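You operate a simulated robot arm through the tools that you are given. There is no shell and no other tool.

You are at the controls of a simulated two-armed robot. One attempt, no reset.

## Task
Return the tin from the send tray to the empty bay; lock the carousel with tin 51 in the window. Where these are worked on the way, their far stop is far enough and under half their travel is too little: red grip of the carousel.

Only the result counts: the job must be done as asked and must still hold three seconds after the hand-in. Knocking over, shifting, dropping, spilling or breaking anything else fails it.

## Robot
Two 7-joint arms with two-finger parallel grippers on one trunk that stands fixed in place. Base frame: the origin is at the foot of the trunk, x ahead of it, y to its left, z up; the work surface is at about z = 820. Readings come in mm, rad, newtons and seconds.
The left shoulder is at [80, 131, 947], the right one opposite. With the tool pointing down near the work surface each hand reaches from about 400 to 860 mm from the base axis, measured 20 degrees to its own side. Payload 1.57 kg a hand.
The tool frame of a hand sits at the grasp point between the pads (the TCP): z along the fingers, y along the line on which they close. The tips reach 30 mm beyond it. Largest opening 110 mm; finger width 24, thickness 12; the body of the gripper, 48 by 112 mm, starts 78 mm behind the TCP.
Orientation is that of the tool frame in the base frame, as a unit quaternion [x, y, z, w]. With the fingers straight down and closing along the base's y, the tool's x points along the base's -x, its y along +y and its z along -z.

## Interface
- The arms move only by the tool nudge_tool. It takes "left_commands", "right_commands" or both (then of equal length, played together; a hand with none holds still); each is one flat list of numbers, 7 for each row, row after row: the shift along the tool's x, y, z in cm, then the turn, a rotation vector about the tool's x, y, z in rad, then the closure, from 0 (fully open) to 1 (shut). In form: [dx, dy, dz, ax, ay, az, fingers, dx, dy, dz, ax, ay, az, fingers, ...]. A call has 1 to 20 rows; each row shifts and turns the commanded pose from where the row before left it, along the tool's axes as they then stand. Each row takes 0.2 s and may step no farther than 50 mm and 0.15 rad from the row before; otherwise, or with a gripper value out of range, the whole call is refused. Where a pose cannot be reached the arm comes as near as it can. A force on the tool above 40 N (or 10 N above the force at the start of the call, whichever is more), or a blocked arm, ends the call early, and 0.2 s more pass. The fingers move at their own pace (about 108 mm/s each) and stop on an object; they squeeze with about 25 N. The grip force told is the motor's: it shows also when the fingers shut on nothing. Time passes only in rows, and 0.2 s behind the last, so rows that do not move let the fingers close. It gives the time, the measured TCP pose, the force on the tool (base axes), the opening and the grip force at its end, in the units of the frame above (readings bear some noise), with the torque about the TCP (base axes, N m) and any sound that the robot's microphone picked up.
- Cameras (640 x 400 px; columns grow to the right, rows downward): "scene" is now at [-52.1, -9, 1418.5]; the picture's right is [-0.11, -0.99, 0.00], its down [-0.56, 0.06, -0.82] and it looks along [0.82, -0.09, -0.57] (base axes); focal length 343 px, centre (320, 200). "left" rides on the left gripper at [70, -16, -141] in its tool frame; the picture's right is [0.23, 0.97, 0.00], its down [-0.86, 0.20, -0.48] and it looks along [-0.47, 0.11, 0.88] (tool axes); focal length 222 px, centre (320, 200). "right" rides on the right gripper at [70, 16, -141] in its tool frame; the picture's right is [-0.23, 0.97, 0.00], its down [-0.86, -0.20, -0.48] and it looks along [-0.47, -0.11, 0.88] (tool axes); focal length 222 px, centre (320, 200). There is no depth. A picture from a camera that has moved, and an enlarged one, comes with that camera's place and axes in the base frame and with its lens.
- camera(camera): a new picture of that camera. It takes no simulated time.
- pan_tilt(pan, tilt): turns the head with the scene camera to pan (to the left, within 1.902 rad either way) and tilt (down, from -0.506 to 1.204), counted from straight ahead of the robot. It gives what a move gives.
- close_up(camera, box): a new picture of the part [left, top, right, bottom] of that camera's present view, enlarged. It takes no simulated time.
- job_done(): hands the job in; it is judged then, once.

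Nothing tells you positions but the pictures and the camera data. Unless the task says otherwise, let go and move clear before handing in.

The tools are called after "Request:" as name(argument=value, ...) on one line, values as JSON. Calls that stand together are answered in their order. nudge_tool: Moves the arms, as the interface text tells. Its arguments: {"type":"object","properties":{"left_commands":{"type":"array","items":{"type":"number"}},"right_commands":{"type":"array","items":{"type":"number"}}},"required":[]} The other tools are called the same way: pan_tilt (pan, tilt) turns the head that bears the scene camera; camera (camera) takes a picture; close_up (camera, box) takes an enlarged picture of a part of a camera's view; job_done () hands the job in.

At the start:

```text
clock: 0.0
left_ee_pos: [489.9, 244.9, 1183.5]
left_tcp_rot: [0.0, 1.0, 0.0, 0.0]
left_force: [-0.3, -0.2, 0.1]
left_ft_torque: [0.01, 0.0, 0.0]
left_finger_gap: 110.1
left_grip_force: 0.0
right_ee_pos: [516.8, -237.8, 1098.8]
right_tcp_rot: [0.0, 1.0, 0.0, 0.0]
right_force: [-0.6, 0.4, 0.7]
right_ft_torque: [0.0, 0.01, 0.0]
right_finger_gap: 109.9
right_grip_force: 0.0
head pan, tilt: [-0.112, 0.6]
```

scene: 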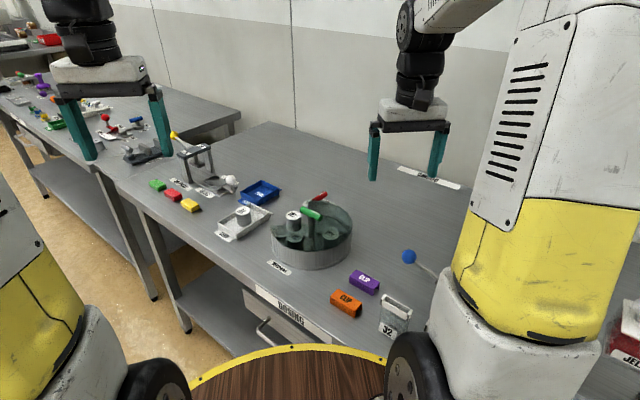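
right: 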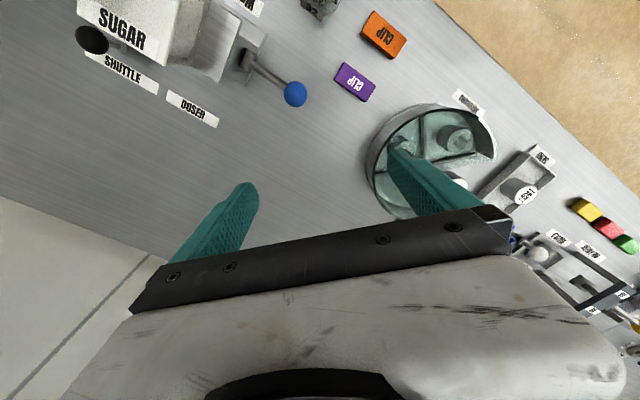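
left: 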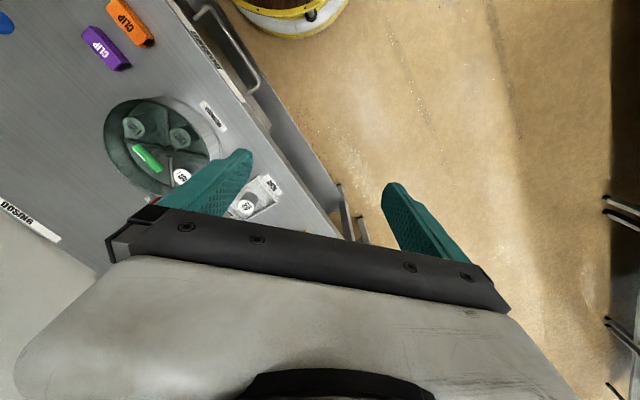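

I see a carousel (a round drum with a glass cover) with a red and a green grip, a send tray with a tin left of it, and other things around. I will take close-ups to read the labels and find positions.

Request:
close_up(camera="scene", box=[200, 160, 380, 290])

Request:
close_up(camera="right", box=[340, 80, 580, 240])

Request:
close_up(camera="left", box=[80, 80, 300, 230])

```text
3.08 times, centred on (290, 225) of scene
camera zoom: at [-52.1, -9.0, 1418.5], right [-0.11, -0.99, 0.0], down [-0.56, 0.06, -0.82], along [0.82, -0.09, -0.57], focal length 1054 px, centre (412, 123)
```

zoom: 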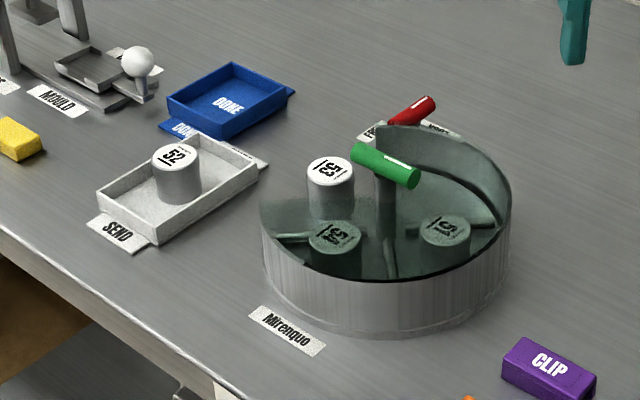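

```text
2.50 times, centred on (460, 160) of right
camera zoom: at [446.6, -221.5, 1240.5], right [0.23, 0.97, 0.0], down [0.86, -0.2, 0.48], along [0.47, -0.11, -0.88], focal length 555 px, centre (-30, 300)
```

zoom: 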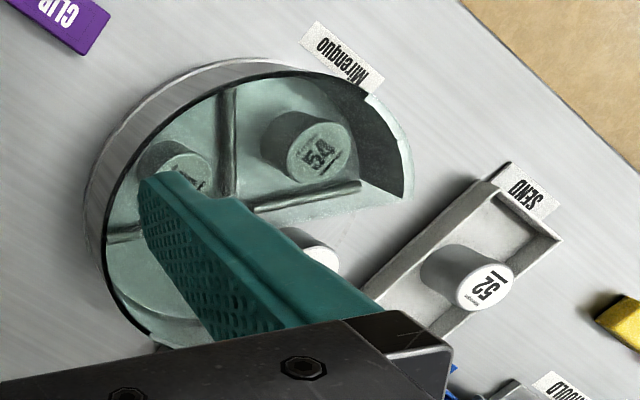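

```text
2.67 times, centred on (190, 155) of left
camera zoom: at [421.0, 229.5, 1326.7], right [-0.23, 0.97, 0.0], down [0.86, 0.2, 0.48], along [0.47, 0.11, -0.88], focal length 592 px, centre (667, 320)
```

zoom: 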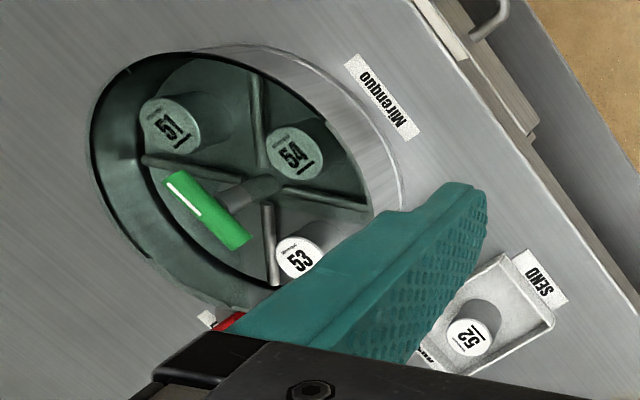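

The tin 52 sits in the send tray; the carousel holds 51, 53 and 54, with 53 seemingly in the open window. I need closer views of the red grip and its labels.

Request:
close_up(camera="scene", box=[265, 180, 365, 242])

Request:
close_up(camera="scene", box=[295, 185, 345, 216])

Request:
close_up(camera="scene", box=[205, 170, 305, 250])

```text
6.40 times, centred on (315, 211) of scene
camera zoom: at [-52.1, -9.0, 1418.5], right [-0.11, -0.99, 0.0], down [-0.56, 0.06, -0.82], along [0.82, -0.09, -0.57], focal length 2193 px, centre (352, 130)
```

zoom: 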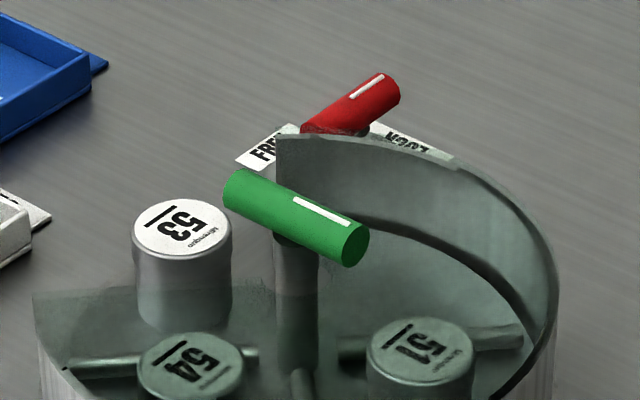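

```text
12.80 times, centred on (320, 200) of scene
camera zoom: at [-52.1, -9.0, 1418.5], right [-0.11, -0.99, 0.0], down [-0.56, 0.06, -0.82], along [0.82, -0.09, -0.57], focal length 4386 px, centre (320, 194)
```

zoom: 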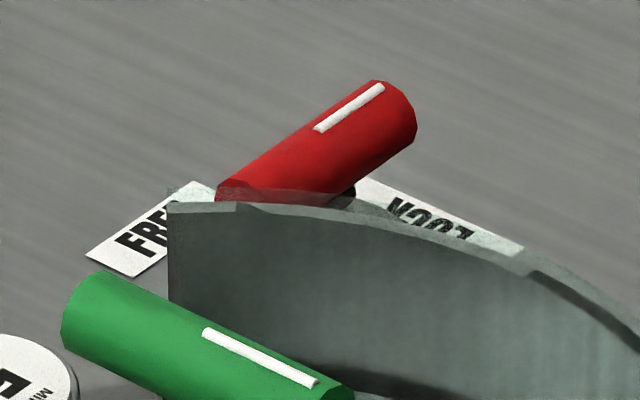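

```text
5.00 times, centred on (255, 210) of scene
camera zoom: at [-52.1, -9.0, 1418.5], right [-0.11, -0.99, 0.0], down [-0.56, 0.06, -0.82], along [0.82, -0.09, -0.57], focal length 1714 px, centre (645, 150)
```

zoom: 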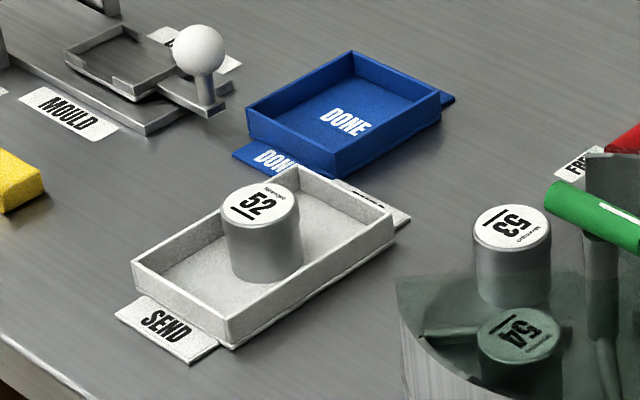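

The red grip is a lever with FREE and LOCK labels behind the drum, and the green one is presumably the turning handle of the rotor. I'll bring the right hand's camera above the carousel to see it from the top.

Request:
nudge_tool(right_commands=[-3.05, 2.97, 0, 0, 0, 0, 0, -3.05, 2.97, 0, 0, 0, 0, 0, -3.05, 2.97, 0, 0, 0, 0, 0, -3.05, 2.97, 0, 0, 0, 0, 0, -3.05, 2.97, 0, 0, 0, 0, 0, -3.05, 2.97, 0, 0, 0, 0, 0])

Request:
camera(camera="right")

```text
clock: 1.4
left_ee_pos: [489.8, 244.7, 1184.5]
left_tcp_rot: [0.0, 1.0, 0.001, 0.0]
left_force: [0.5, -0.4, 0.1]
left_ft_torque: [0.0, -0.04, -0.01]
left_finger_gap: 110.1
left_grip_force: 0.1
right_ee_pos: [696.8, -57.4, 1098.0]
right_tcp_rot: [0.001, 1.0, 0.0, 0.0]
right_force: [0.1, -0.4, -0.6]
right_ft_torque: [0.01, -0.04, 0.01]
right_finger_gap: 110.0
right_grip_force: 0.0
head pan, tilt: [-0.112, 0.6]
```

```text
taken
camera right: at [627.0, -41.9, 1240.8], right [0.23, 0.97, 0.0], down [0.85, -0.2, 0.48], along [0.47, -0.11, -0.88], focal length 222 px, centre (320, 200)
```

right: 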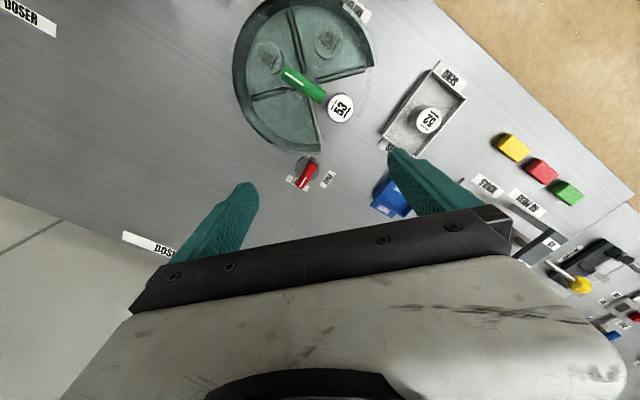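

Request:
close_up(camera="right", box=[220, 0, 400, 112])

Request:
close_up(camera="right", box=[230, 100, 390, 200])

Request:
close_up(camera="right", box=[320, 40, 500, 160])

```text
3.56 times, centred on (310, 56) of right
camera zoom: at [627.0, -41.9, 1240.8], right [0.23, 0.97, 0.0], down [0.85, -0.2, 0.48], along [0.47, -0.11, -0.88], focal length 790 px, centre (356, 712)
```

zoom: 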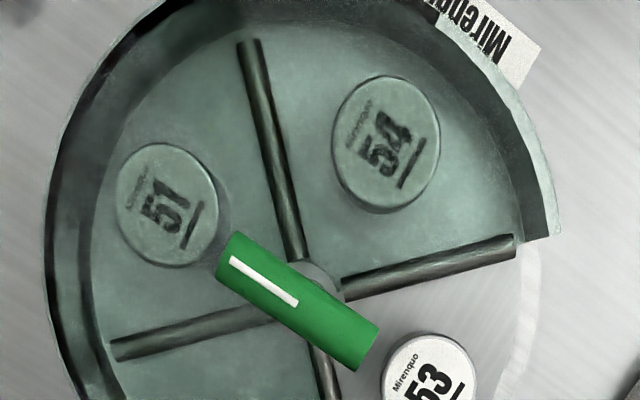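

```text
4.00 times, centred on (310, 150) of right
camera zoom: at [627.0, -41.9, 1240.8], right [0.23, 0.97, 0.0], down [0.85, -0.2, 0.48], along [0.47, -0.11, -0.88], focal length 888 px, centre (360, 400)
```

zoom: 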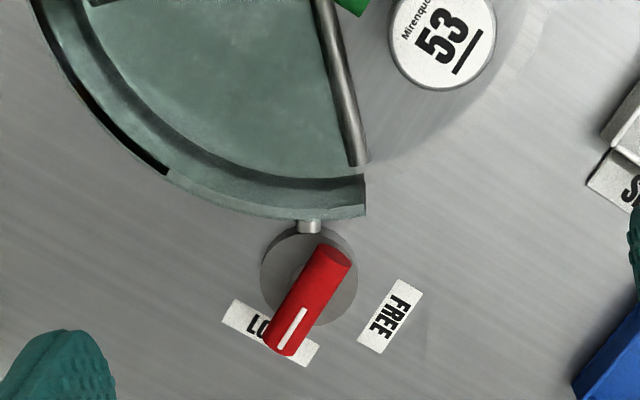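

```text
3.33 times, centred on (410, 100) of right
camera zoom: at [627.0, -41.9, 1240.8], right [0.23, 0.97, 0.0], down [0.85, -0.2, 0.48], along [0.47, -0.11, -0.88], focal length 740 px, centre (20, 533)
```

zoom: 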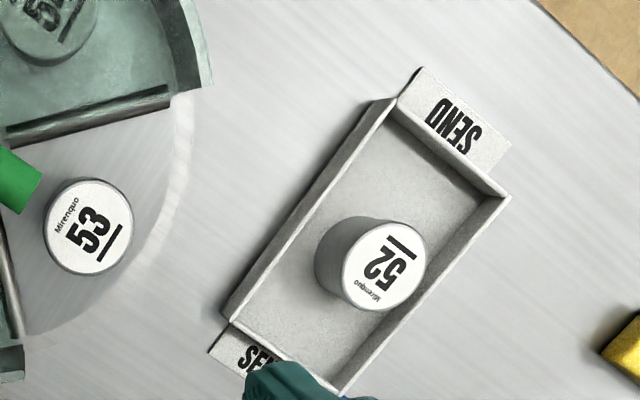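

The tins sit at 45° bays: 53 in the window (towards +x,+y), the empty bay behind at (+x,−y), 51 diagonal opposite; the red grip points to LOCK. I'll look at the red grip's pedestal from the right with a tilted hand before touching anything.

Request:
nudge_tool(right_commands=[-1.66, -3.26, 2.36, 0, 0, 0, 0, -1.66, -3.26, 2.36, 0, 0, 0, 0, -1.66, -3.26, 2.36, 0, 0, 0, 0, -1.66, -3.26, 2.36, 0, 0, 0, 0, -1.66, -3.26, 2.36, 0, 0, 0, 0, 0, 0, 0, -0.15, 0, 0, 0, 0, 0, 0, -0.15, 0, 0, 0, 0, 0, 0, -0.15, 0, 0, 0])

Request:
camera(camera="right")

Request:
camera(camera="scene")

```text
clock: 3.2
left_ee_pos: [490.4, 246.0, 1185.2]
left_tcp_rot: [0.0, 1.0, 0.0, 0.0]
left_force: [0.2, -0.1, 0.5]
left_ft_torque: [-0.01, -0.03, 0.0]
left_finger_gap: 109.9
left_grip_force: 0.0
right_ee_pos: [782.4, -222.2, 981.1]
right_tcp_rot: [0.0, 0.975, 0.224, 0.0]
right_force: [-0.8, 0.5, -0.5]
right_ft_torque: [-0.02, -0.01, -0.01]
right_finger_gap: 109.9
right_grip_force: 0.1
head pan, tilt: [-0.112, 0.6]
```

```text
taken
camera right: at [713.0, -269.8, 1115.4], right [0.23, 0.88, 0.43], down [0.86, -0.39, 0.34], along [0.47, 0.29, -0.84], focal length 222 px, centre (320, 200)
```

right: 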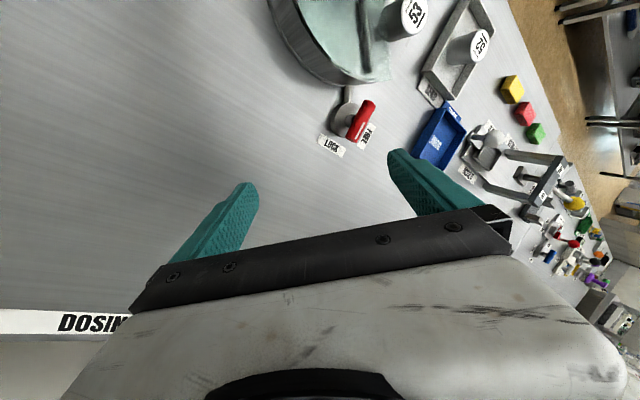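

```text
taken
```

scene: 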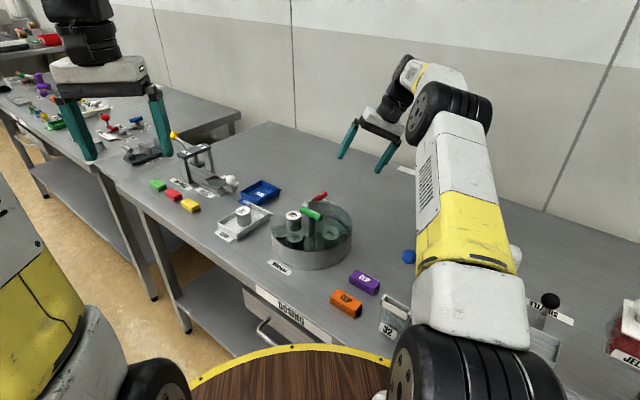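

Request:
close_up(camera="right", box=[310, 70, 400, 165])

Request:
close_up(camera="right", box=[260, 0, 420, 100])

```text
4.21 times, centred on (355, 118) of right
camera zoom: at [713.0, -269.8, 1115.4], right [0.23, 0.88, 0.43], down [0.86, -0.39, 0.34], along [0.47, 0.29, -0.84], focal length 935 px, centre (173, 547)
```

zoom: 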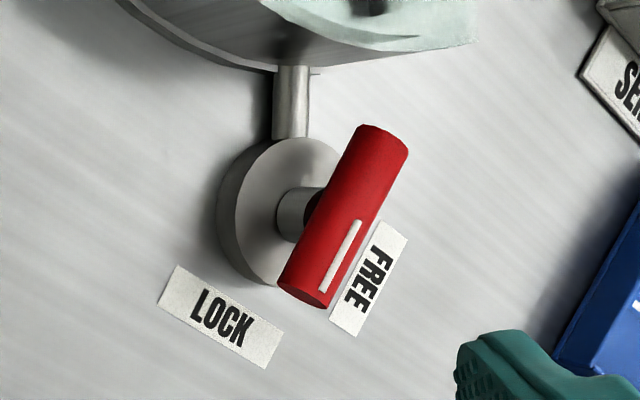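

```text
4.00 times, centred on (340, 50) of right
camera zoom: at [713.0, -269.8, 1115.4], right [0.23, 0.88, 0.43], down [0.86, -0.39, 0.34], along [0.47, 0.29, -0.84], focal length 888 px, centre (240, 800)
```

zoom: 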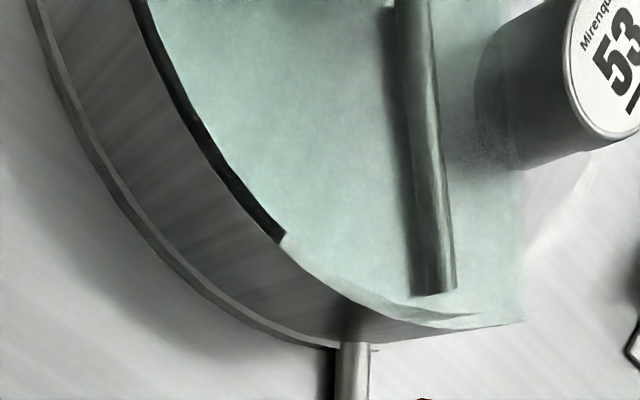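

The pedestal is a low disc with a post carrying the red bar at about z=860, and a low bolt running to the drum. Next I straighten the hand, hover over the red grip with the fingers turned across it, and check alignment.

Request:
nudge_tool(right_commands=[0, 0, 0, 0.15, 0, 0, 0, 0, 0, 0, 0.15, 0, 0, 0, 0, 0, 0, 0.15, 0, 0, 0, 0.333, 4.067, 0.667, 0, 0, 0, 0, 0.333, 4.067, 0.667, 0, 0, 0, 0, 0.334, 4.066, 0.666, 0, 0, 0, 0, 0, 0, 0, 0, 0, 0.1309, 0, 0, 0, 0, 0, 0, 0.1309, 0, 0, 0, 0, 0, 0, 0.1309, 0, 0, 0, 0, 0, 0, 0.1309, 0, 0, 0, 0, 0, 0, 0.1309, 0, 0, 0, 0, 0, 0, 0.1309, 0, 0, 0, 0, 0, 0, 0, 0])

Request:
camera(camera="right")

Request:
close_up(camera="right", box=[240, 90, 400, 190])

```text
clock: 6.0
left_ee_pos: [490.3, 246.4, 1184.6]
left_tcp_rot: [0.0, 1.0, 0.0, 0.0]
left_force: [-1.0, -0.1, 0.0]
left_ft_torque: [-0.03, -0.03, 0.03]
left_finger_gap: 110.0
left_grip_force: 0.1
right_ee_pos: [770.6, -100.1, 960.8]
right_tcp_rot: [0.383, 0.924, 0.0, 0.0]
right_force: [0.7, -0.3, -0.3]
right_ft_torque: [0.03, 0.0, 0.01]
right_finger_gap: 110.1
right_grip_force: 0.0
head pan, tilt: [-0.112, 0.6]
```

```text
taken
camera right: at [733.9, -40.1, 1103.1], right [0.85, 0.53, 0.0], down [0.46, -0.75, 0.48], along [0.25, -0.41, -0.88], focal length 222 px, centre (320, 200)
```

right: 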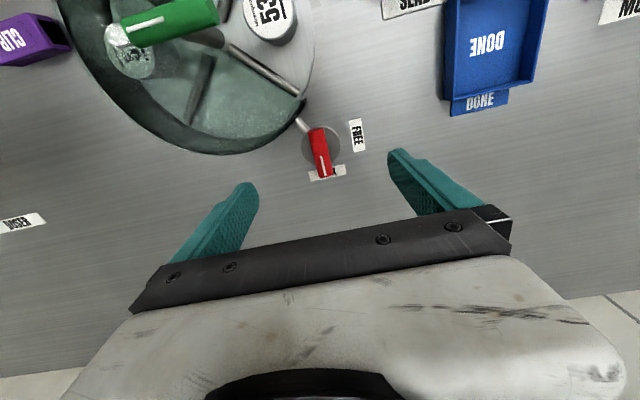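

```text
4.00 times, centred on (320, 140) of right
camera zoom: at [733.9, -40.1, 1103.1], right [0.85, 0.53, 0.0], down [0.46, -0.75, 0.48], along [0.25, -0.41, -0.88], focal length 888 px, centre (320, 440)
```

zoom: 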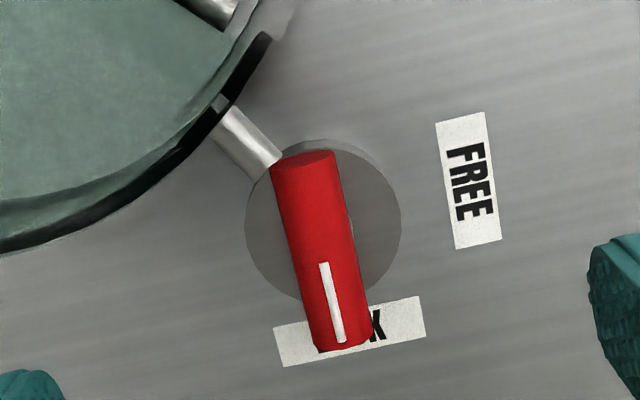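

The hand is aligned across the red bar, its axis over the pivot. I'll go down with the fingers half open and close on the bar.

Request:
nudge_tool(right_commands=[0, 0, 0, 0, 0, 0, 0.45, 0, 0, 1.65, 0, 0, 0, 0.45, 0, 0, 1.65, 0, 0, 0, 0.45, 0, 0, 1.65, 0, 0, 0, 0.45, 0, 0, 1.65, 0, 0, 0, 0.45, 0, 0, 1.6, 0, 0, 0, 0.45, 0, 0, 0, 0, 0, 0, 0.45])

Request:
camera(camera="right")

Request:
close_up(camera="right", box=[220, 80, 420, 205])

Request:
close_up(camera="scene", box=[280, 165, 370, 221])

```text
clock: 7.6
left_ee_pos: [491.6, 245.4, 1185.5]
left_tcp_rot: [0.0, 1.0, 0.0, 0.0]
left_force: [0.1, 0.0, -0.2]
left_ft_torque: [0.02, 0.03, -0.03]
left_finger_gap: 110.0
left_grip_force: 0.1
right_ee_pos: [773.4, -101.4, 877.4]
right_tcp_rot: [0.383, 0.924, 0.0, -0.001]
right_force: [-0.1, 1.2, 0.5]
right_ft_torque: [0.0, -0.04, 0.01]
right_finger_gap: 60.3
right_grip_force: 0.0
head pan, tilt: [-0.112, 0.6]
```

```text
taken
camera right: at [735.1, -41.0, 1020.7], right [0.85, 0.53, 0.0], down [0.46, -0.75, 0.48], along [0.25, -0.41, -0.88], focal length 222 px, centre (320, 200)
```

right: 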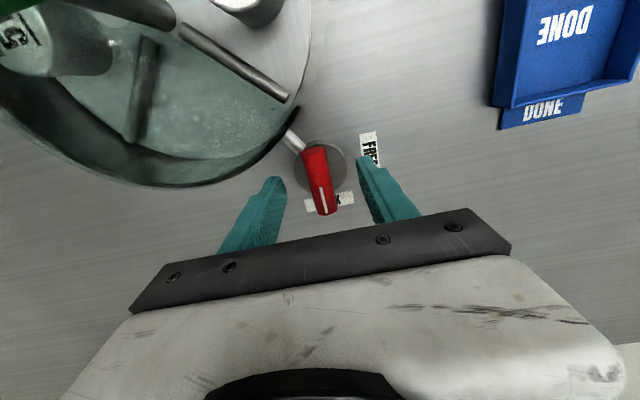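

```text
3.20 times, centred on (320, 142) of right
camera zoom: at [735.1, -41.0, 1020.7], right [0.85, 0.53, 0.0], down [0.46, -0.75, 0.48], along [0.25, -0.41, -0.88], focal length 711 px, centre (320, 384)
```

zoom: 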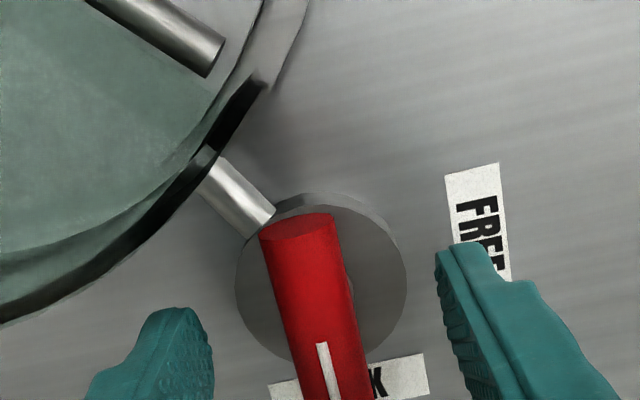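

```text
7.11 times, centred on (325, 193) of scene
camera zoom: at [-52.1, -9.0, 1418.5], right [-0.11, -0.99, 0.0], down [-0.56, 0.06, -0.82], along [0.82, -0.09, -0.57], focal length 2437 px, centre (284, 250)
```

zoom: 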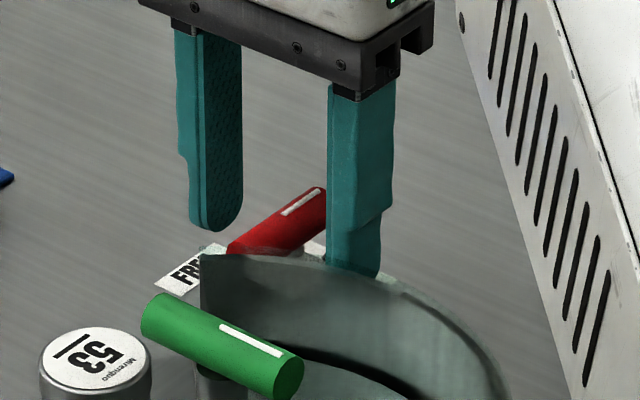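

The fingertips straddle the red bar at the right height. I close the grip and check force.

Request:
nudge_tool(right_commands=[0, 0, 0, 0, 0, 0, 0.7, 0, 0, 0, 0, 0, 0, 0.85, 0, 0, 0, 0, 0, 0, 1.0, 0, 0, 0, 0, 0, 0, 1.0])

```text
clock: 8.6
left_ee_pos: [491.2, 245.5, 1185.0]
left_tcp_rot: [0.0, 1.0, 0.0, 0.0]
left_force: [-0.4, 1.0, 0.0]
left_ft_torque: [-0.01, -0.01, -0.01]
left_finger_gap: 110.0
left_grip_force: 0.2
right_ee_pos: [772.5, -101.0, 878.0]
right_tcp_rot: [0.383, 0.924, 0.0, 0.0]
right_force: [1.7, 1.1, -1.9]
right_ft_torque: [0.06, -0.1, -0.03]
right_finger_gap: 17.8
right_grip_force: 32.6
head pan, tilt: [-0.112, 0.6]
```

The bar is held (17.8 mm). I turn it towards FREE in part and watch the torque.

Request:
nudge_tool(right_commands=[0, 0, 0, 0, 0, -0.1, 1.0, 0, 0, 0, 0, 0, -0.1, 1.0, 0, 0, 0, 0, 0, -0.1, 1.0, 0, 0, 0, 0, 0, -0.1, 1.0])

Request:
close_up(camera="scene", box=[280, 165, 370, 221])

```text
clock: 9.6
left_ee_pos: [490.1, 245.1, 1184.3]
left_tcp_rot: [0.0, 1.0, 0.0, -0.001]
left_force: [0.0, 0.2, -1.6]
left_ft_torque: [0.01, 0.02, -0.02]
left_finger_gap: 110.2
left_grip_force: 0.1
right_ee_pos: [772.8, -102.3, 877.3]
right_tcp_rot: [0.192, 0.981, 0.0, -0.001]
right_force: [3.2, 1.9, -4.9]
right_ft_torque: [0.23, 0.54, 0.0]
right_finger_gap: 17.7
right_grip_force: 32.5
head pan, tilt: [-0.112, 0.6]
```

```text
7.11 times, centred on (325, 193) of scene
camera zoom: at [-51.7, -8.9, 1418.5], right [-0.11, -0.99, 0.0], down [-0.56, 0.06, -0.82], along [0.82, -0.09, -0.57], focal length 2437 px, centre (284, 250)
```

zoom: 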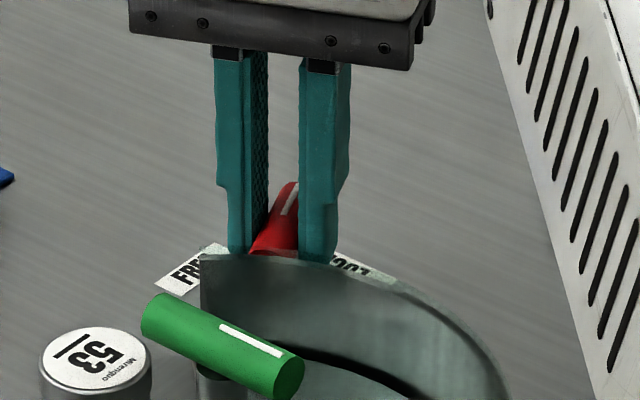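

The bar turns with the hand with little torque. I continue towards the FREE stop.

Request:
nudge_tool(right_commands=[0, 0, 0, 0, 0, -0.1, 1.0, 0, 0, 0, 0, 0, -0.1, 1.0, 0, 0, 0, 0, 0, -0.1, 1.0, 0, 0, 0, 0, 0, -0.1, 1.0, 0, 0, 0, 0, 0, -0.1, 1.0, 0, 0, 0, 0, 0, -0.1, 1.0, 0, 0, 0, 0, 0, -0.1, 1.0, 0, 0, 0, 0, 0, -0.1, 1.0, 0, 0, 0, 0, 0, -0.1, 1.0])

Request:
close_up(camera="scene", box=[280, 165, 370, 221])

Request:
close_up(camera="right", box=[220, 80, 420, 205])

```text
clock: 11.6
left_ee_pos: [490.2, 245.3, 1184.4]
left_tcp_rot: [-0.001, 1.0, 0.0, 0.0]
left_force: [1.2, 0.0, -0.4]
left_ft_torque: [-0.02, -0.03, -0.03]
left_finger_gap: 110.0
left_grip_force: 0.0
right_ee_pos: [773.4, -100.4, 878.0]
right_tcp_rot: [-0.254, 0.967, -0.001, 0.001]
right_force: [13.2, -8.3, 6.5]
right_ft_torque: [-0.03, -0.68, -0.05]
right_finger_gap: 17.9
right_grip_force: 32.6
head pan, tilt: [-0.112, 0.6]
```

```text
7.11 times, centred on (325, 193) of scene
camera zoom: at [-51.8, -9.3, 1418.5], right [-0.11, -0.99, 0.0], down [-0.56, 0.06, -0.82], along [0.82, -0.09, -0.57], focal length 2437 px, centre (284, 250)
```

zoom: 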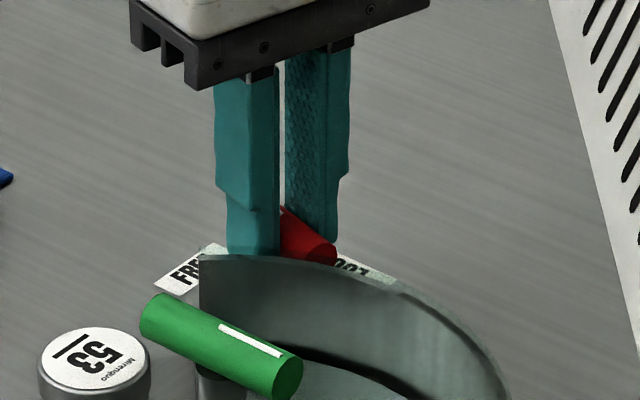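

```text
3.20 times, centred on (320, 142) of right
camera zoom: at [703.9, -121.8, 1020.5], right [-0.28, 0.96, 0.0], down [0.84, 0.25, 0.48], along [0.46, 0.13, -0.88], focal length 711 px, centre (320, 384)
```

zoom: 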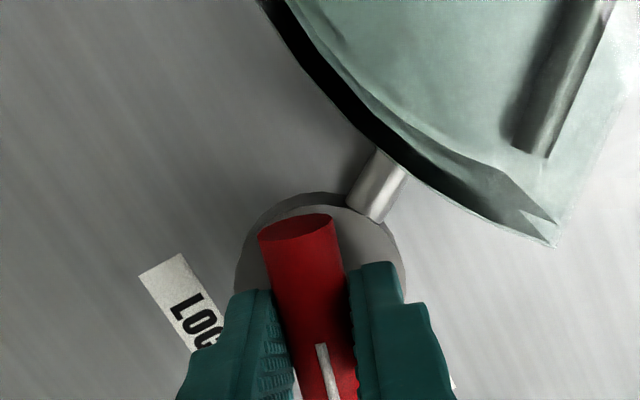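

The bar is at about 29° now with moderate side force. I continue in small steps to the stop.

Request:
nudge_tool(right_commands=[0, 0, 0, 0, 0, -0.05, 1.0, 0, 0, 0, 0, 0, -0.05, 1.0, 0, 0, 0, 0, 0, -0.05, 1.0, 0, 0, 0, 0, 0, -0.05, 1.0, 0, 0, 0, 0, 0, 0, 1.0])

Request:
close_up(camera="right", box=[220, 80, 420, 205])

```text
clock: 12.8
left_ee_pos: [491.9, 246.0, 1183.6]
left_tcp_rot: [-0.001, 1.0, 0.0, 0.0]
left_force: [-0.9, -0.2, -0.5]
left_ft_torque: [0.01, -0.01, 0.02]
left_finger_gap: 109.9
left_grip_force: 0.1
right_ee_pos: [773.0, -100.9, 878.5]
right_tcp_rot: [-0.35, 0.937, -0.001, 0.001]
right_force: [21.5, -9.4, 9.3]
right_ft_torque: [-0.21, -0.47, 0.02]
right_finger_gap: 17.9
right_grip_force: 32.7
head pan, tilt: [-0.112, 0.6]
```

```text
3.20 times, centred on (320, 142) of right
camera zoom: at [709.3, -135.1, 1020.5], right [-0.47, 0.88, 0.0], down [0.78, 0.41, 0.48], along [0.43, 0.22, -0.88], focal length 711 px, centre (320, 384)
```

zoom: 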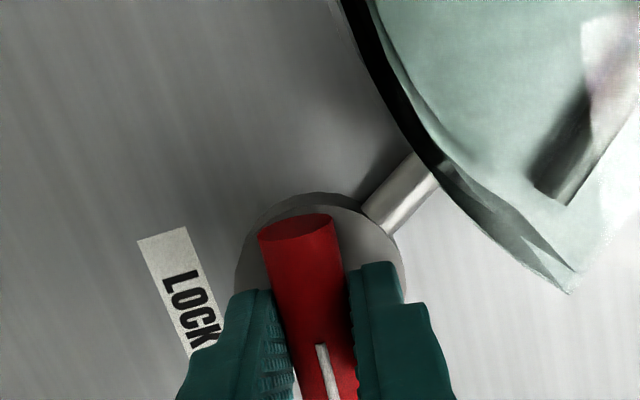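

Side force grew to about 22 N in +x, so the pivot is a bit beyond my axis; I shift the hand 2 mm to relieve it and go on turning.

Request:
nudge_tool(right_commands=[-0.105, -0.184, 0, 0, 0, 0, 1.0, 0, 0, 0, 0, 0, -0.05, 1.0, 0, 0, 0, 0, 0, -0.05, 1.0, 0, 0, 0, 0, 0, 0, 1.0])

Request:
close_up(camera="right", box=[220, 80, 420, 205])

```text
clock: 13.8
left_ee_pos: [489.9, 245.1, 1186.6]
left_tcp_rot: [0.0, 1.0, 0.0, -0.001]
left_force: [0.3, 0.2, 0.7]
left_ft_torque: [0.0, 0.0, -0.02]
left_finger_gap: 109.9
left_grip_force: 0.1
right_ee_pos: [771.2, -101.7, 877.8]
right_tcp_rot: [-0.395, 0.919, -0.001, -0.002]
right_force: [-2.5, -8.1, 11.3]
right_ft_torque: [-0.35, 0.37, -0.98]
right_finger_gap: 18.2
right_grip_force: 33.0
head pan, tilt: [-0.112, 0.6]
```

```text
3.20 times, centred on (320, 142) of right
camera zoom: at [713.8, -141.0, 1020.7], right [-0.55, 0.83, 0.0], down [0.73, 0.48, 0.48], along [0.4, 0.26, -0.88], focal length 711 px, centre (320, 384)
```

zoom: 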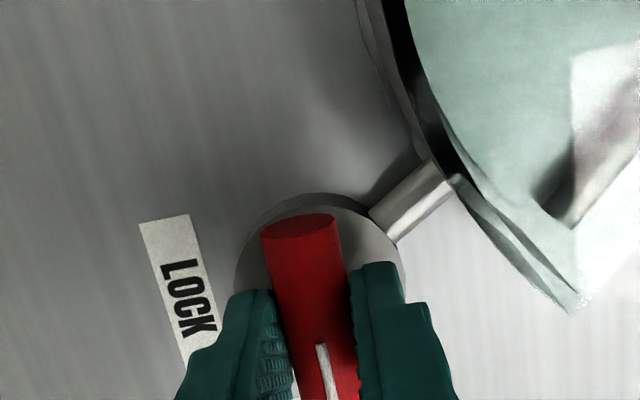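

The torque shows the stop at FREE. I release, lift, and hover over the green handle, whose bar is already parallel to this hand yaw.

Request:
nudge_tool(right_commands=[0, 0, 0, 0, 0, 0, 0.45, 0, 0, 0, 0, 0, 0, 0.45, 0, 0, -2.5, 0, 0, 0, 0.45, 0, 0, -2.5, 0, 0, 0, 0.45, 0, 0, -2.5, 0, 0, 0, 0.45, 0, 0, -2.5, 0, 0, 0, 0.45, 1.8, 3.22, 0, 0, 0, 0, 0.45, 1.8, 3.22, 0, 0, 0, 0, 0.45, 1.8, 3.22, 0, 0, 0, 0, 0.45, 1.79, 3.22, 0, 0, 0, 0.03, 0.45, 0, 0, 0, 0, 0, 0, 0.45, 0, 0, 0, 0, 0, 0, 0.45])

Request:
camera(camera="right")

Request:
close_up(camera="right", box=[240, 90, 400, 190])

Request:
close_up(camera="scene", box=[265, 150, 375, 271])

```text
clock: 16.4
left_ee_pos: [490.6, 245.9, 1185.1]
left_tcp_rot: [0.0, 1.0, 0.0, 0.0]
left_force: [-0.5, 0.5, 0.2]
left_ft_torque: [0.01, -0.02, 0.01]
left_finger_gap: 110.0
left_grip_force: 0.1
right_ee_pos: [630.6, -62.2, 978.5]
right_tcp_rot: [-0.382, 0.924, 0.0, 0.0]
right_force: [0.3, -0.7, -0.1]
right_ft_torque: [0.0, -0.04, -0.01]
right_finger_gap: 60.5
right_grip_force: 0.0
head pan, tilt: [-0.112, 0.6]
```

```text
taken
camera right: at [569.6, -101.3, 1121.7], right [-0.53, 0.85, 0.0], down [0.75, 0.46, 0.48], along [0.41, 0.25, -0.88], focal length 222 px, centre (320, 200)
```

right: 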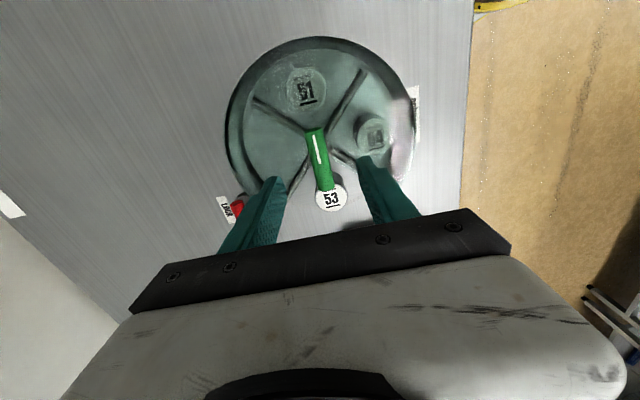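

```text
4.00 times, centred on (320, 140) of right
camera zoom: at [569.6, -101.3, 1121.7], right [-0.53, 0.85, 0.0], down [0.75, 0.46, 0.48], along [0.41, 0.25, -0.88], focal length 888 px, centre (320, 440)
```

zoom: 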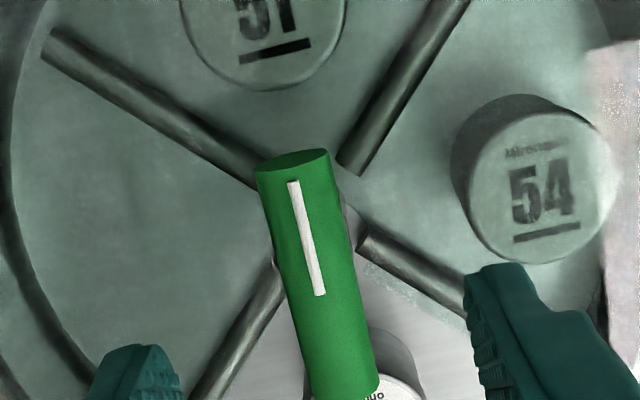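

```text
3.31 times, centred on (320, 210) of scene
camera zoom: at [-52.1, -9.0, 1418.5], right [-0.11, -0.99, 0.0], down [-0.56, 0.06, -0.82], along [0.82, -0.09, -0.57], focal length 1133 px, centre (320, 165)
```

zoom: 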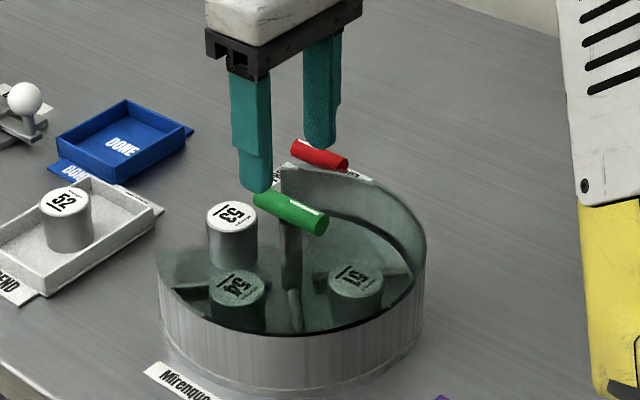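

The tool axis is right over the green handle, aligned to it. Before gripping I test in the air whether the wrist can turn a further 90° anticlockwise here.

Request:
nudge_tool(right_commands=[0, 0, 0, 0, 0, -0.1428, 0.45, 0, 0, 0, 0, 0, -0.1428, 0.45, 0, 0, 0, 0, 0, -0.1428, 0.45, 0, 0, 0, 0, 0, -0.1428, 0.45, 0, 0, 0, 0, 0, -0.1428, 0.45, 0, 0, 0, 0, 0, -0.1428, 0.45, 0, 0, 0, 0, 0, -0.1428, 0.45, 0, 0, 0, 0, 0, -0.1428, 0.45, 0, 0, 0, 0, 0, -0.1428, 0.45, 0, 0, 0, 0, 0, -0.1428, 0.45, 0, 0, 0, 0, 0, -0.1428, 0.45, 0, 0, 0, 0, 0, 0, 0.45])

Request:
camera(camera="scene")

```text
clock: 19.0
left_ee_pos: [490.0, 244.7, 1184.8]
left_tcp_rot: [0.0, 1.0, 0.0, 0.001]
left_force: [-0.8, 0.6, 0.0]
left_ft_torque: [0.02, 0.02, -0.02]
left_finger_gap: 109.8
left_grip_force: 0.0
right_ee_pos: [632.1, -64.8, 977.7]
right_tcp_rot: [0.924, -0.382, -0.001, -0.001]
right_force: [-1.4, -1.0, -0.5]
right_ft_torque: [0.0, -0.02, 0.01]
right_finger_gap: 60.5
right_grip_force: 0.1
head pan, tilt: [-0.112, 0.6]
```

```text
taken
```

scene: 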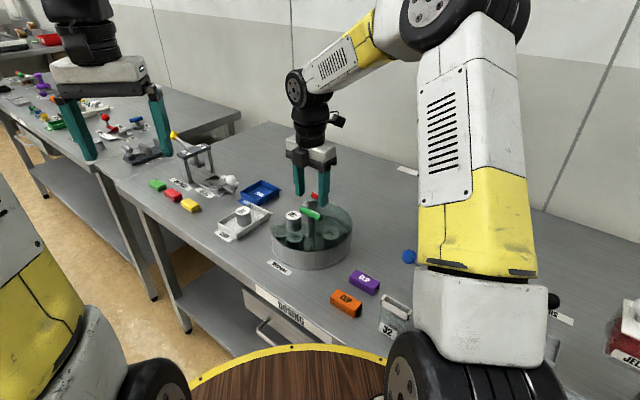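

The wrist reaches it. I turn back, go down to the green handle and grip it.

Request:
nudge_tool(right_commands=[0, 0, 0, 0, 0, 0.1428, 0.45, 0, 0, 0, 0, 0, 0.1428, 0.45, 0, 0, 0, 0, 0, 0.1428, 0.45, 0, 0, 0, 0, 0, 0.1428, 0.45, 0, 0, 0, 0, 0, 0.1428, 0.45, 0, 0, 0, 0, 0, 0.1428, 0.45, 0, 0, 0, 0, 0, 0.1428, 0.45, 0, 0, 0, 0, 0, 0.1428, 0.45, 0, 0, 0, 0, 0, 0.1428, 0.45, 0, 0, 0, 0, 0, 0.1428, 0.45, 0, 0, 0, 0, 0, 0.1428, 0.45, 0, 0, 1.5, 0, 0, 0, 0.45, 0, 0, 1.5, 0, 0, 0, 0.45, 0, 0, 1.5, 0, 0, 0, 0.45, 0, 0, 1.2, 0, 0, 0, 0.45, 0, 0, 0, 0, 0, 0, 0.45])

Request:
close_up(camera="right", box=[220, 80, 420, 205])

Request:
close_up(camera="scene", box=[265, 165, 355, 225])

```text
clock: 22.4
left_ee_pos: [491.5, 245.4, 1184.2]
left_tcp_rot: [0.0, 1.0, 0.0, 0.0]
left_force: [-0.6, -0.3, 0.1]
left_ft_torque: [0.0, 0.03, 0.03]
left_finger_gap: 109.8
left_grip_force: 0.1
right_ee_pos: [631.1, -64.6, 923.0]
right_tcp_rot: [-0.382, 0.924, 0.0, 0.0]
right_force: [-0.7, -0.4, 0.2]
right_ft_torque: [-0.01, -0.01, -0.04]
right_finger_gap: 60.6
right_grip_force: 0.0
head pan, tilt: [-0.112, 0.6]
```

```text
3.20 times, centred on (320, 142) of right
camera zoom: at [570.2, -102.2, 1064.7], right [-0.53, 0.85, 0.0], down [0.75, 0.46, 0.48], along [0.41, 0.25, -0.88], focal length 711 px, centre (320, 384)
```

zoom: 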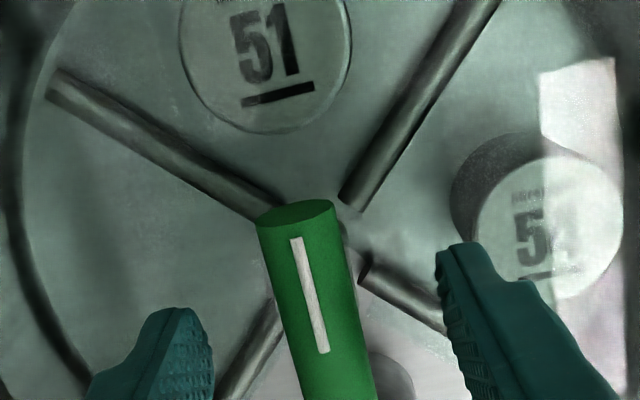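

```text
6.67 times, centred on (310, 195) of scene
camera zoom: at [-52.1, -9.0, 1418.5], right [-0.11, -0.99, 0.0], down [-0.56, 0.06, -0.82], along [0.82, -0.09, -0.57], focal length 2285 px, centre (387, 233)
```

zoom: 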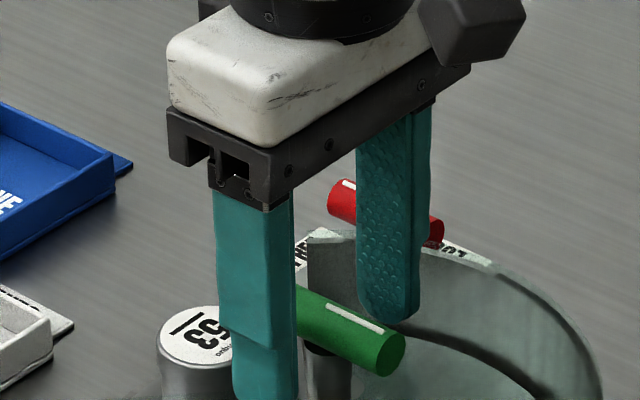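

The fingers straddle the green bar correctly and clear the lid. I close on it.

Request:
nudge_tool(right_commands=[0, 0, 0, 0, 0, 0, 0.7, 0, 0, 0, 0, 0, 0, 0.85, 0, 0, 0, 0, 0, 0, 1.0, 0, 0, 0, 0, 0, 0, 1.0, 0, 0, 0, 0, 0, -0.05, 1.0, 0, 0, 0, 0, 0, -0.05, 1.0])

Request:
close_up(camera="right", box=[220, 30, 420, 155])

```text
clock: 23.8
left_ee_pos: [490.3, 246.9, 1184.7]
left_tcp_rot: [0.0, 1.0, 0.0, 0.0]
left_force: [-1.5, 0.9, 0.0]
left_ft_torque: [-0.02, -0.01, 0.03]
left_finger_gap: 110.0
left_grip_force: 0.1
right_ee_pos: [629.8, -62.5, 922.3]
right_tcp_rot: [-0.428, 0.904, 0.001, -0.001]
right_force: [-14.4, 8.5, 12.8]
right_ft_torque: [-0.49, 0.84, -0.06]
right_finger_gap: 17.7
right_grip_force: 32.7
head pan, tilt: [-0.112, 0.6]
```

```text
3.20 times, centred on (320, 92) of right
camera zoom: at [573.5, -107.2, 1064.8], right [-0.61, 0.79, 0.0], down [0.7, 0.54, 0.48], along [0.38, 0.29, -0.88], focal length 711 px, centre (320, 544)
```

zoom: 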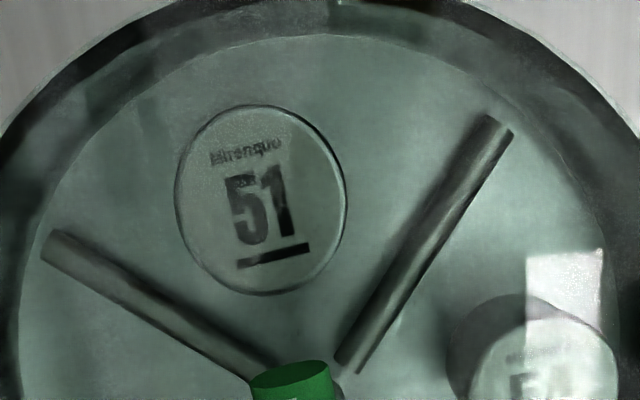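

The rotor turns with the handle. I correct about 1 mm of axis offset to relieve side force and continue turning in small steps.

Request:
nudge_tool(right_commands=[0, 0.12, 0, 0, 0, 0, 1.0, 0, 0, 0, 0, 0, -0.08, 1.0, 0, 0, 0, 0, 0, -0.08, 1.0, 0, 0, 0, 0, 0, -0.08, 1.0, 0, 0, 0, 0, 0, -0.08, 1.0])

```text
clock: 25.0
left_ee_pos: [489.7, 245.7, 1184.4]
left_tcp_rot: [-0.001, 1.0, 0.0, 0.0]
left_force: [0.0, -0.4, -0.5]
left_ft_torque: [0.02, -0.05, 0.01]
left_finger_gap: 110.4
left_grip_force: 0.1
right_ee_pos: [630.5, -63.6, 923.4]
right_tcp_rot: [-0.566, 0.824, 0.0, 0.0]
right_force: [-13.2, 7.4, 19.3]
right_ft_torque: [0.32, 0.27, -0.04]
right_finger_gap: 17.9
right_grip_force: 32.8
head pan, tilt: [-0.112, 0.6]
```

Request:
nudge_tool(right_commands=[-0.02, 0.137, -0.1, 0, 0, 0, 1.0, 0, 0, 0, 0, 0, -0.08, 1.0, 0, 0, 0, 0, 0, -0.08, 1.0, 0, 0, 0, 0, 0, -0.08, 1.0])

Request:
close_up(camera="scene", box=[265, 165, 375, 271])

```text
clock: 26.0
left_ee_pos: [490.5, 245.6, 1185.2]
left_tcp_rot: [0.0, 1.0, 0.0, -0.001]
left_force: [-0.7, 0.3, -0.7]
left_ft_torque: [0.03, 0.0, 0.01]
left_finger_gap: 110.1
left_grip_force: 0.1
right_ee_pos: [629.3, -62.8, 922.4]
right_tcp_rot: [-0.661, 0.75, -0.001, 0.0]
right_force: [-6.7, 7.6, 19.7]
right_ft_torque: [-0.28, 0.27, -0.08]
right_finger_gap: 17.9
right_grip_force: 32.5
head pan, tilt: [-0.112, 0.6]
```

```text
3.77 times, centred on (320, 218) of scene
camera zoom: at [-52.9, -8.6, 1418.5], right [-0.11, -0.99, 0.0], down [-0.56, 0.06, -0.83], along [0.82, -0.09, -0.56], focal length 1293 px, centre (320, 132)
```

zoom: 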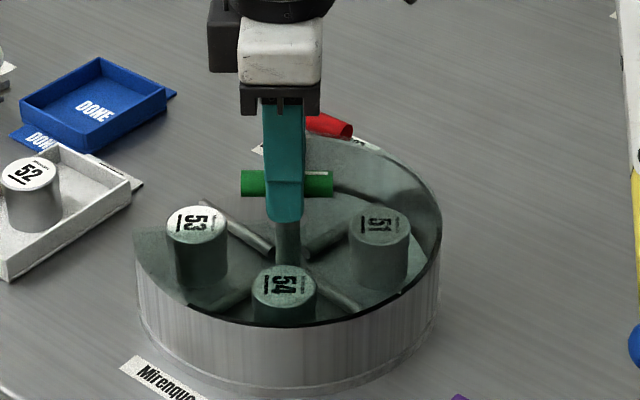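

The rotor with all tins is turning properly (handle at about 83°). I continue towards 135° so the empty bay comes to the window.

Request:
nudge_tool(right_commands=[-0.06, 0.068, -0.1, 0, 0, 0, 1.0, 0, 0, 0, 0, 0, -0.08, 1.0, 0, 0, 0, 0, 0, -0.08, 1.0, 0, 0, 0, 0, 0, -0.08, 1.0, 0, 0, 0, 0, 0, -0.08, 1.0, 0, 0, 0, 0, 0, -0.08, 1.0, 0, 0, 0, 0, 0, -0.08, 1.0])

Request:
close_up(camera="scene", box=[265, 165, 375, 271])

```text
clock: 27.6
left_ee_pos: [490.3, 245.6, 1183.0]
left_tcp_rot: [-0.001, 1.0, 0.0, -0.001]
left_force: [-0.6, -0.8, 0.7]
left_ft_torque: [-0.01, -0.01, -0.02]
left_finger_gap: 109.8
left_grip_force: 0.1
right_ee_pos: [629.3, -62.2, 922.1]
right_tcp_rot: [0.821, -0.572, -0.001, 0.001]
right_force: [8.0, 3.9, -6.6]
right_ft_torque: [-0.04, -0.31, -0.05]
right_finger_gap: 18.2
right_grip_force: 32.6
head pan, tilt: [-0.112, 0.6]
```

```text
3.77 times, centred on (320, 218) of scene
camera zoom: at [-51.6, -8.8, 1418.5], right [-0.11, -0.99, 0.0], down [-0.56, 0.06, -0.82], along [0.82, -0.09, -0.57], focal length 1293 px, centre (320, 132)
```

zoom: 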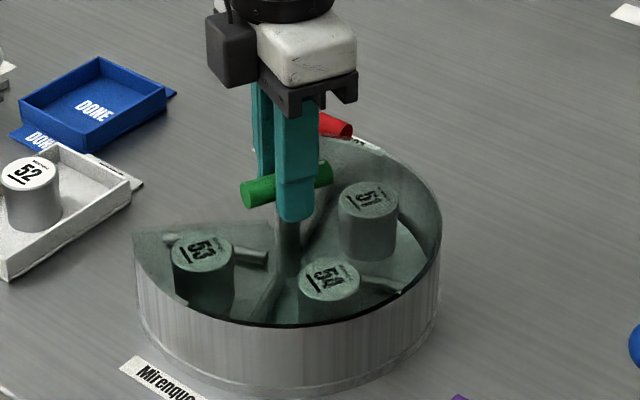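

Request:
nudge_tool(right_commands=[0, -0.07, 0, 0, 0, 0, 1.0, 0, 0, 0, 0, 0, -0.08, 1.0, 0, 0, 0, 0, 0, -0.08, 1.0, 0, 0, 0, 0, 0, -0.08, 1.0, 0, 0, 0, 0, 0, -0.08, 1.0, 0, 0, 0, 0, 0, -0.06, 1.0, 0, 0, 0, 0, 0, -0.05, 1.0, 0, 0, 0, 0, 0, 0, 1.0])

Request:
close_up(camera="scene", box=[265, 165, 375, 271])

Request:
camera(camera="right")

```text
clock: 29.4
left_ee_pos: [490.1, 244.8, 1183.8]
left_tcp_rot: [0.0, 1.0, 0.001, 0.0]
left_force: [-0.1, 0.5, -0.1]
left_ft_torque: [0.04, 0.02, -0.02]
left_finger_gap: 110.1
left_grip_force: 0.0
right_ee_pos: [630.0, -62.5, 923.0]
right_tcp_rot: [0.923, -0.385, 0.0, 0.001]
right_force: [-7.1, -8.7, -10.1]
right_ft_torque: [-0.06, 0.04, 0.03]
right_finger_gap: 18.0
right_grip_force: 32.9
head pan, tilt: [-0.112, 0.6]
```

```text
3.77 times, centred on (320, 218) of scene
camera zoom: at [-52.1, -9.4, 1418.5], right [-0.11, -0.99, 0.0], down [-0.56, 0.06, -0.82], along [0.82, -0.09, -0.57], focal length 1293 px, centre (320, 132)
```

zoom: 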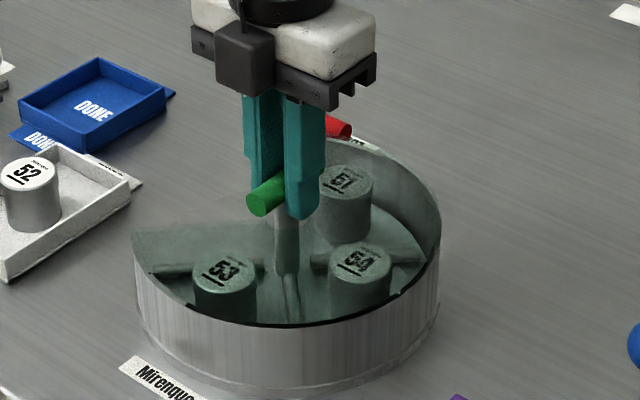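

```text
taken
camera right: at [667.0, -124.2, 1064.7], right [-0.85, -0.53, 0.0], down [-0.46, 0.75, 0.48], along [-0.25, 0.41, -0.88], focal length 222 px, centre (320, 200)
```

right: 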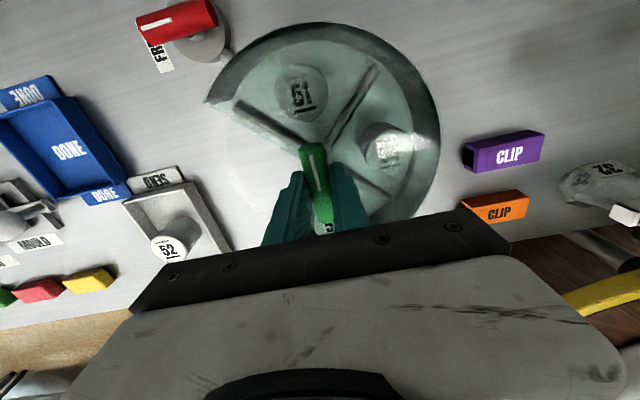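

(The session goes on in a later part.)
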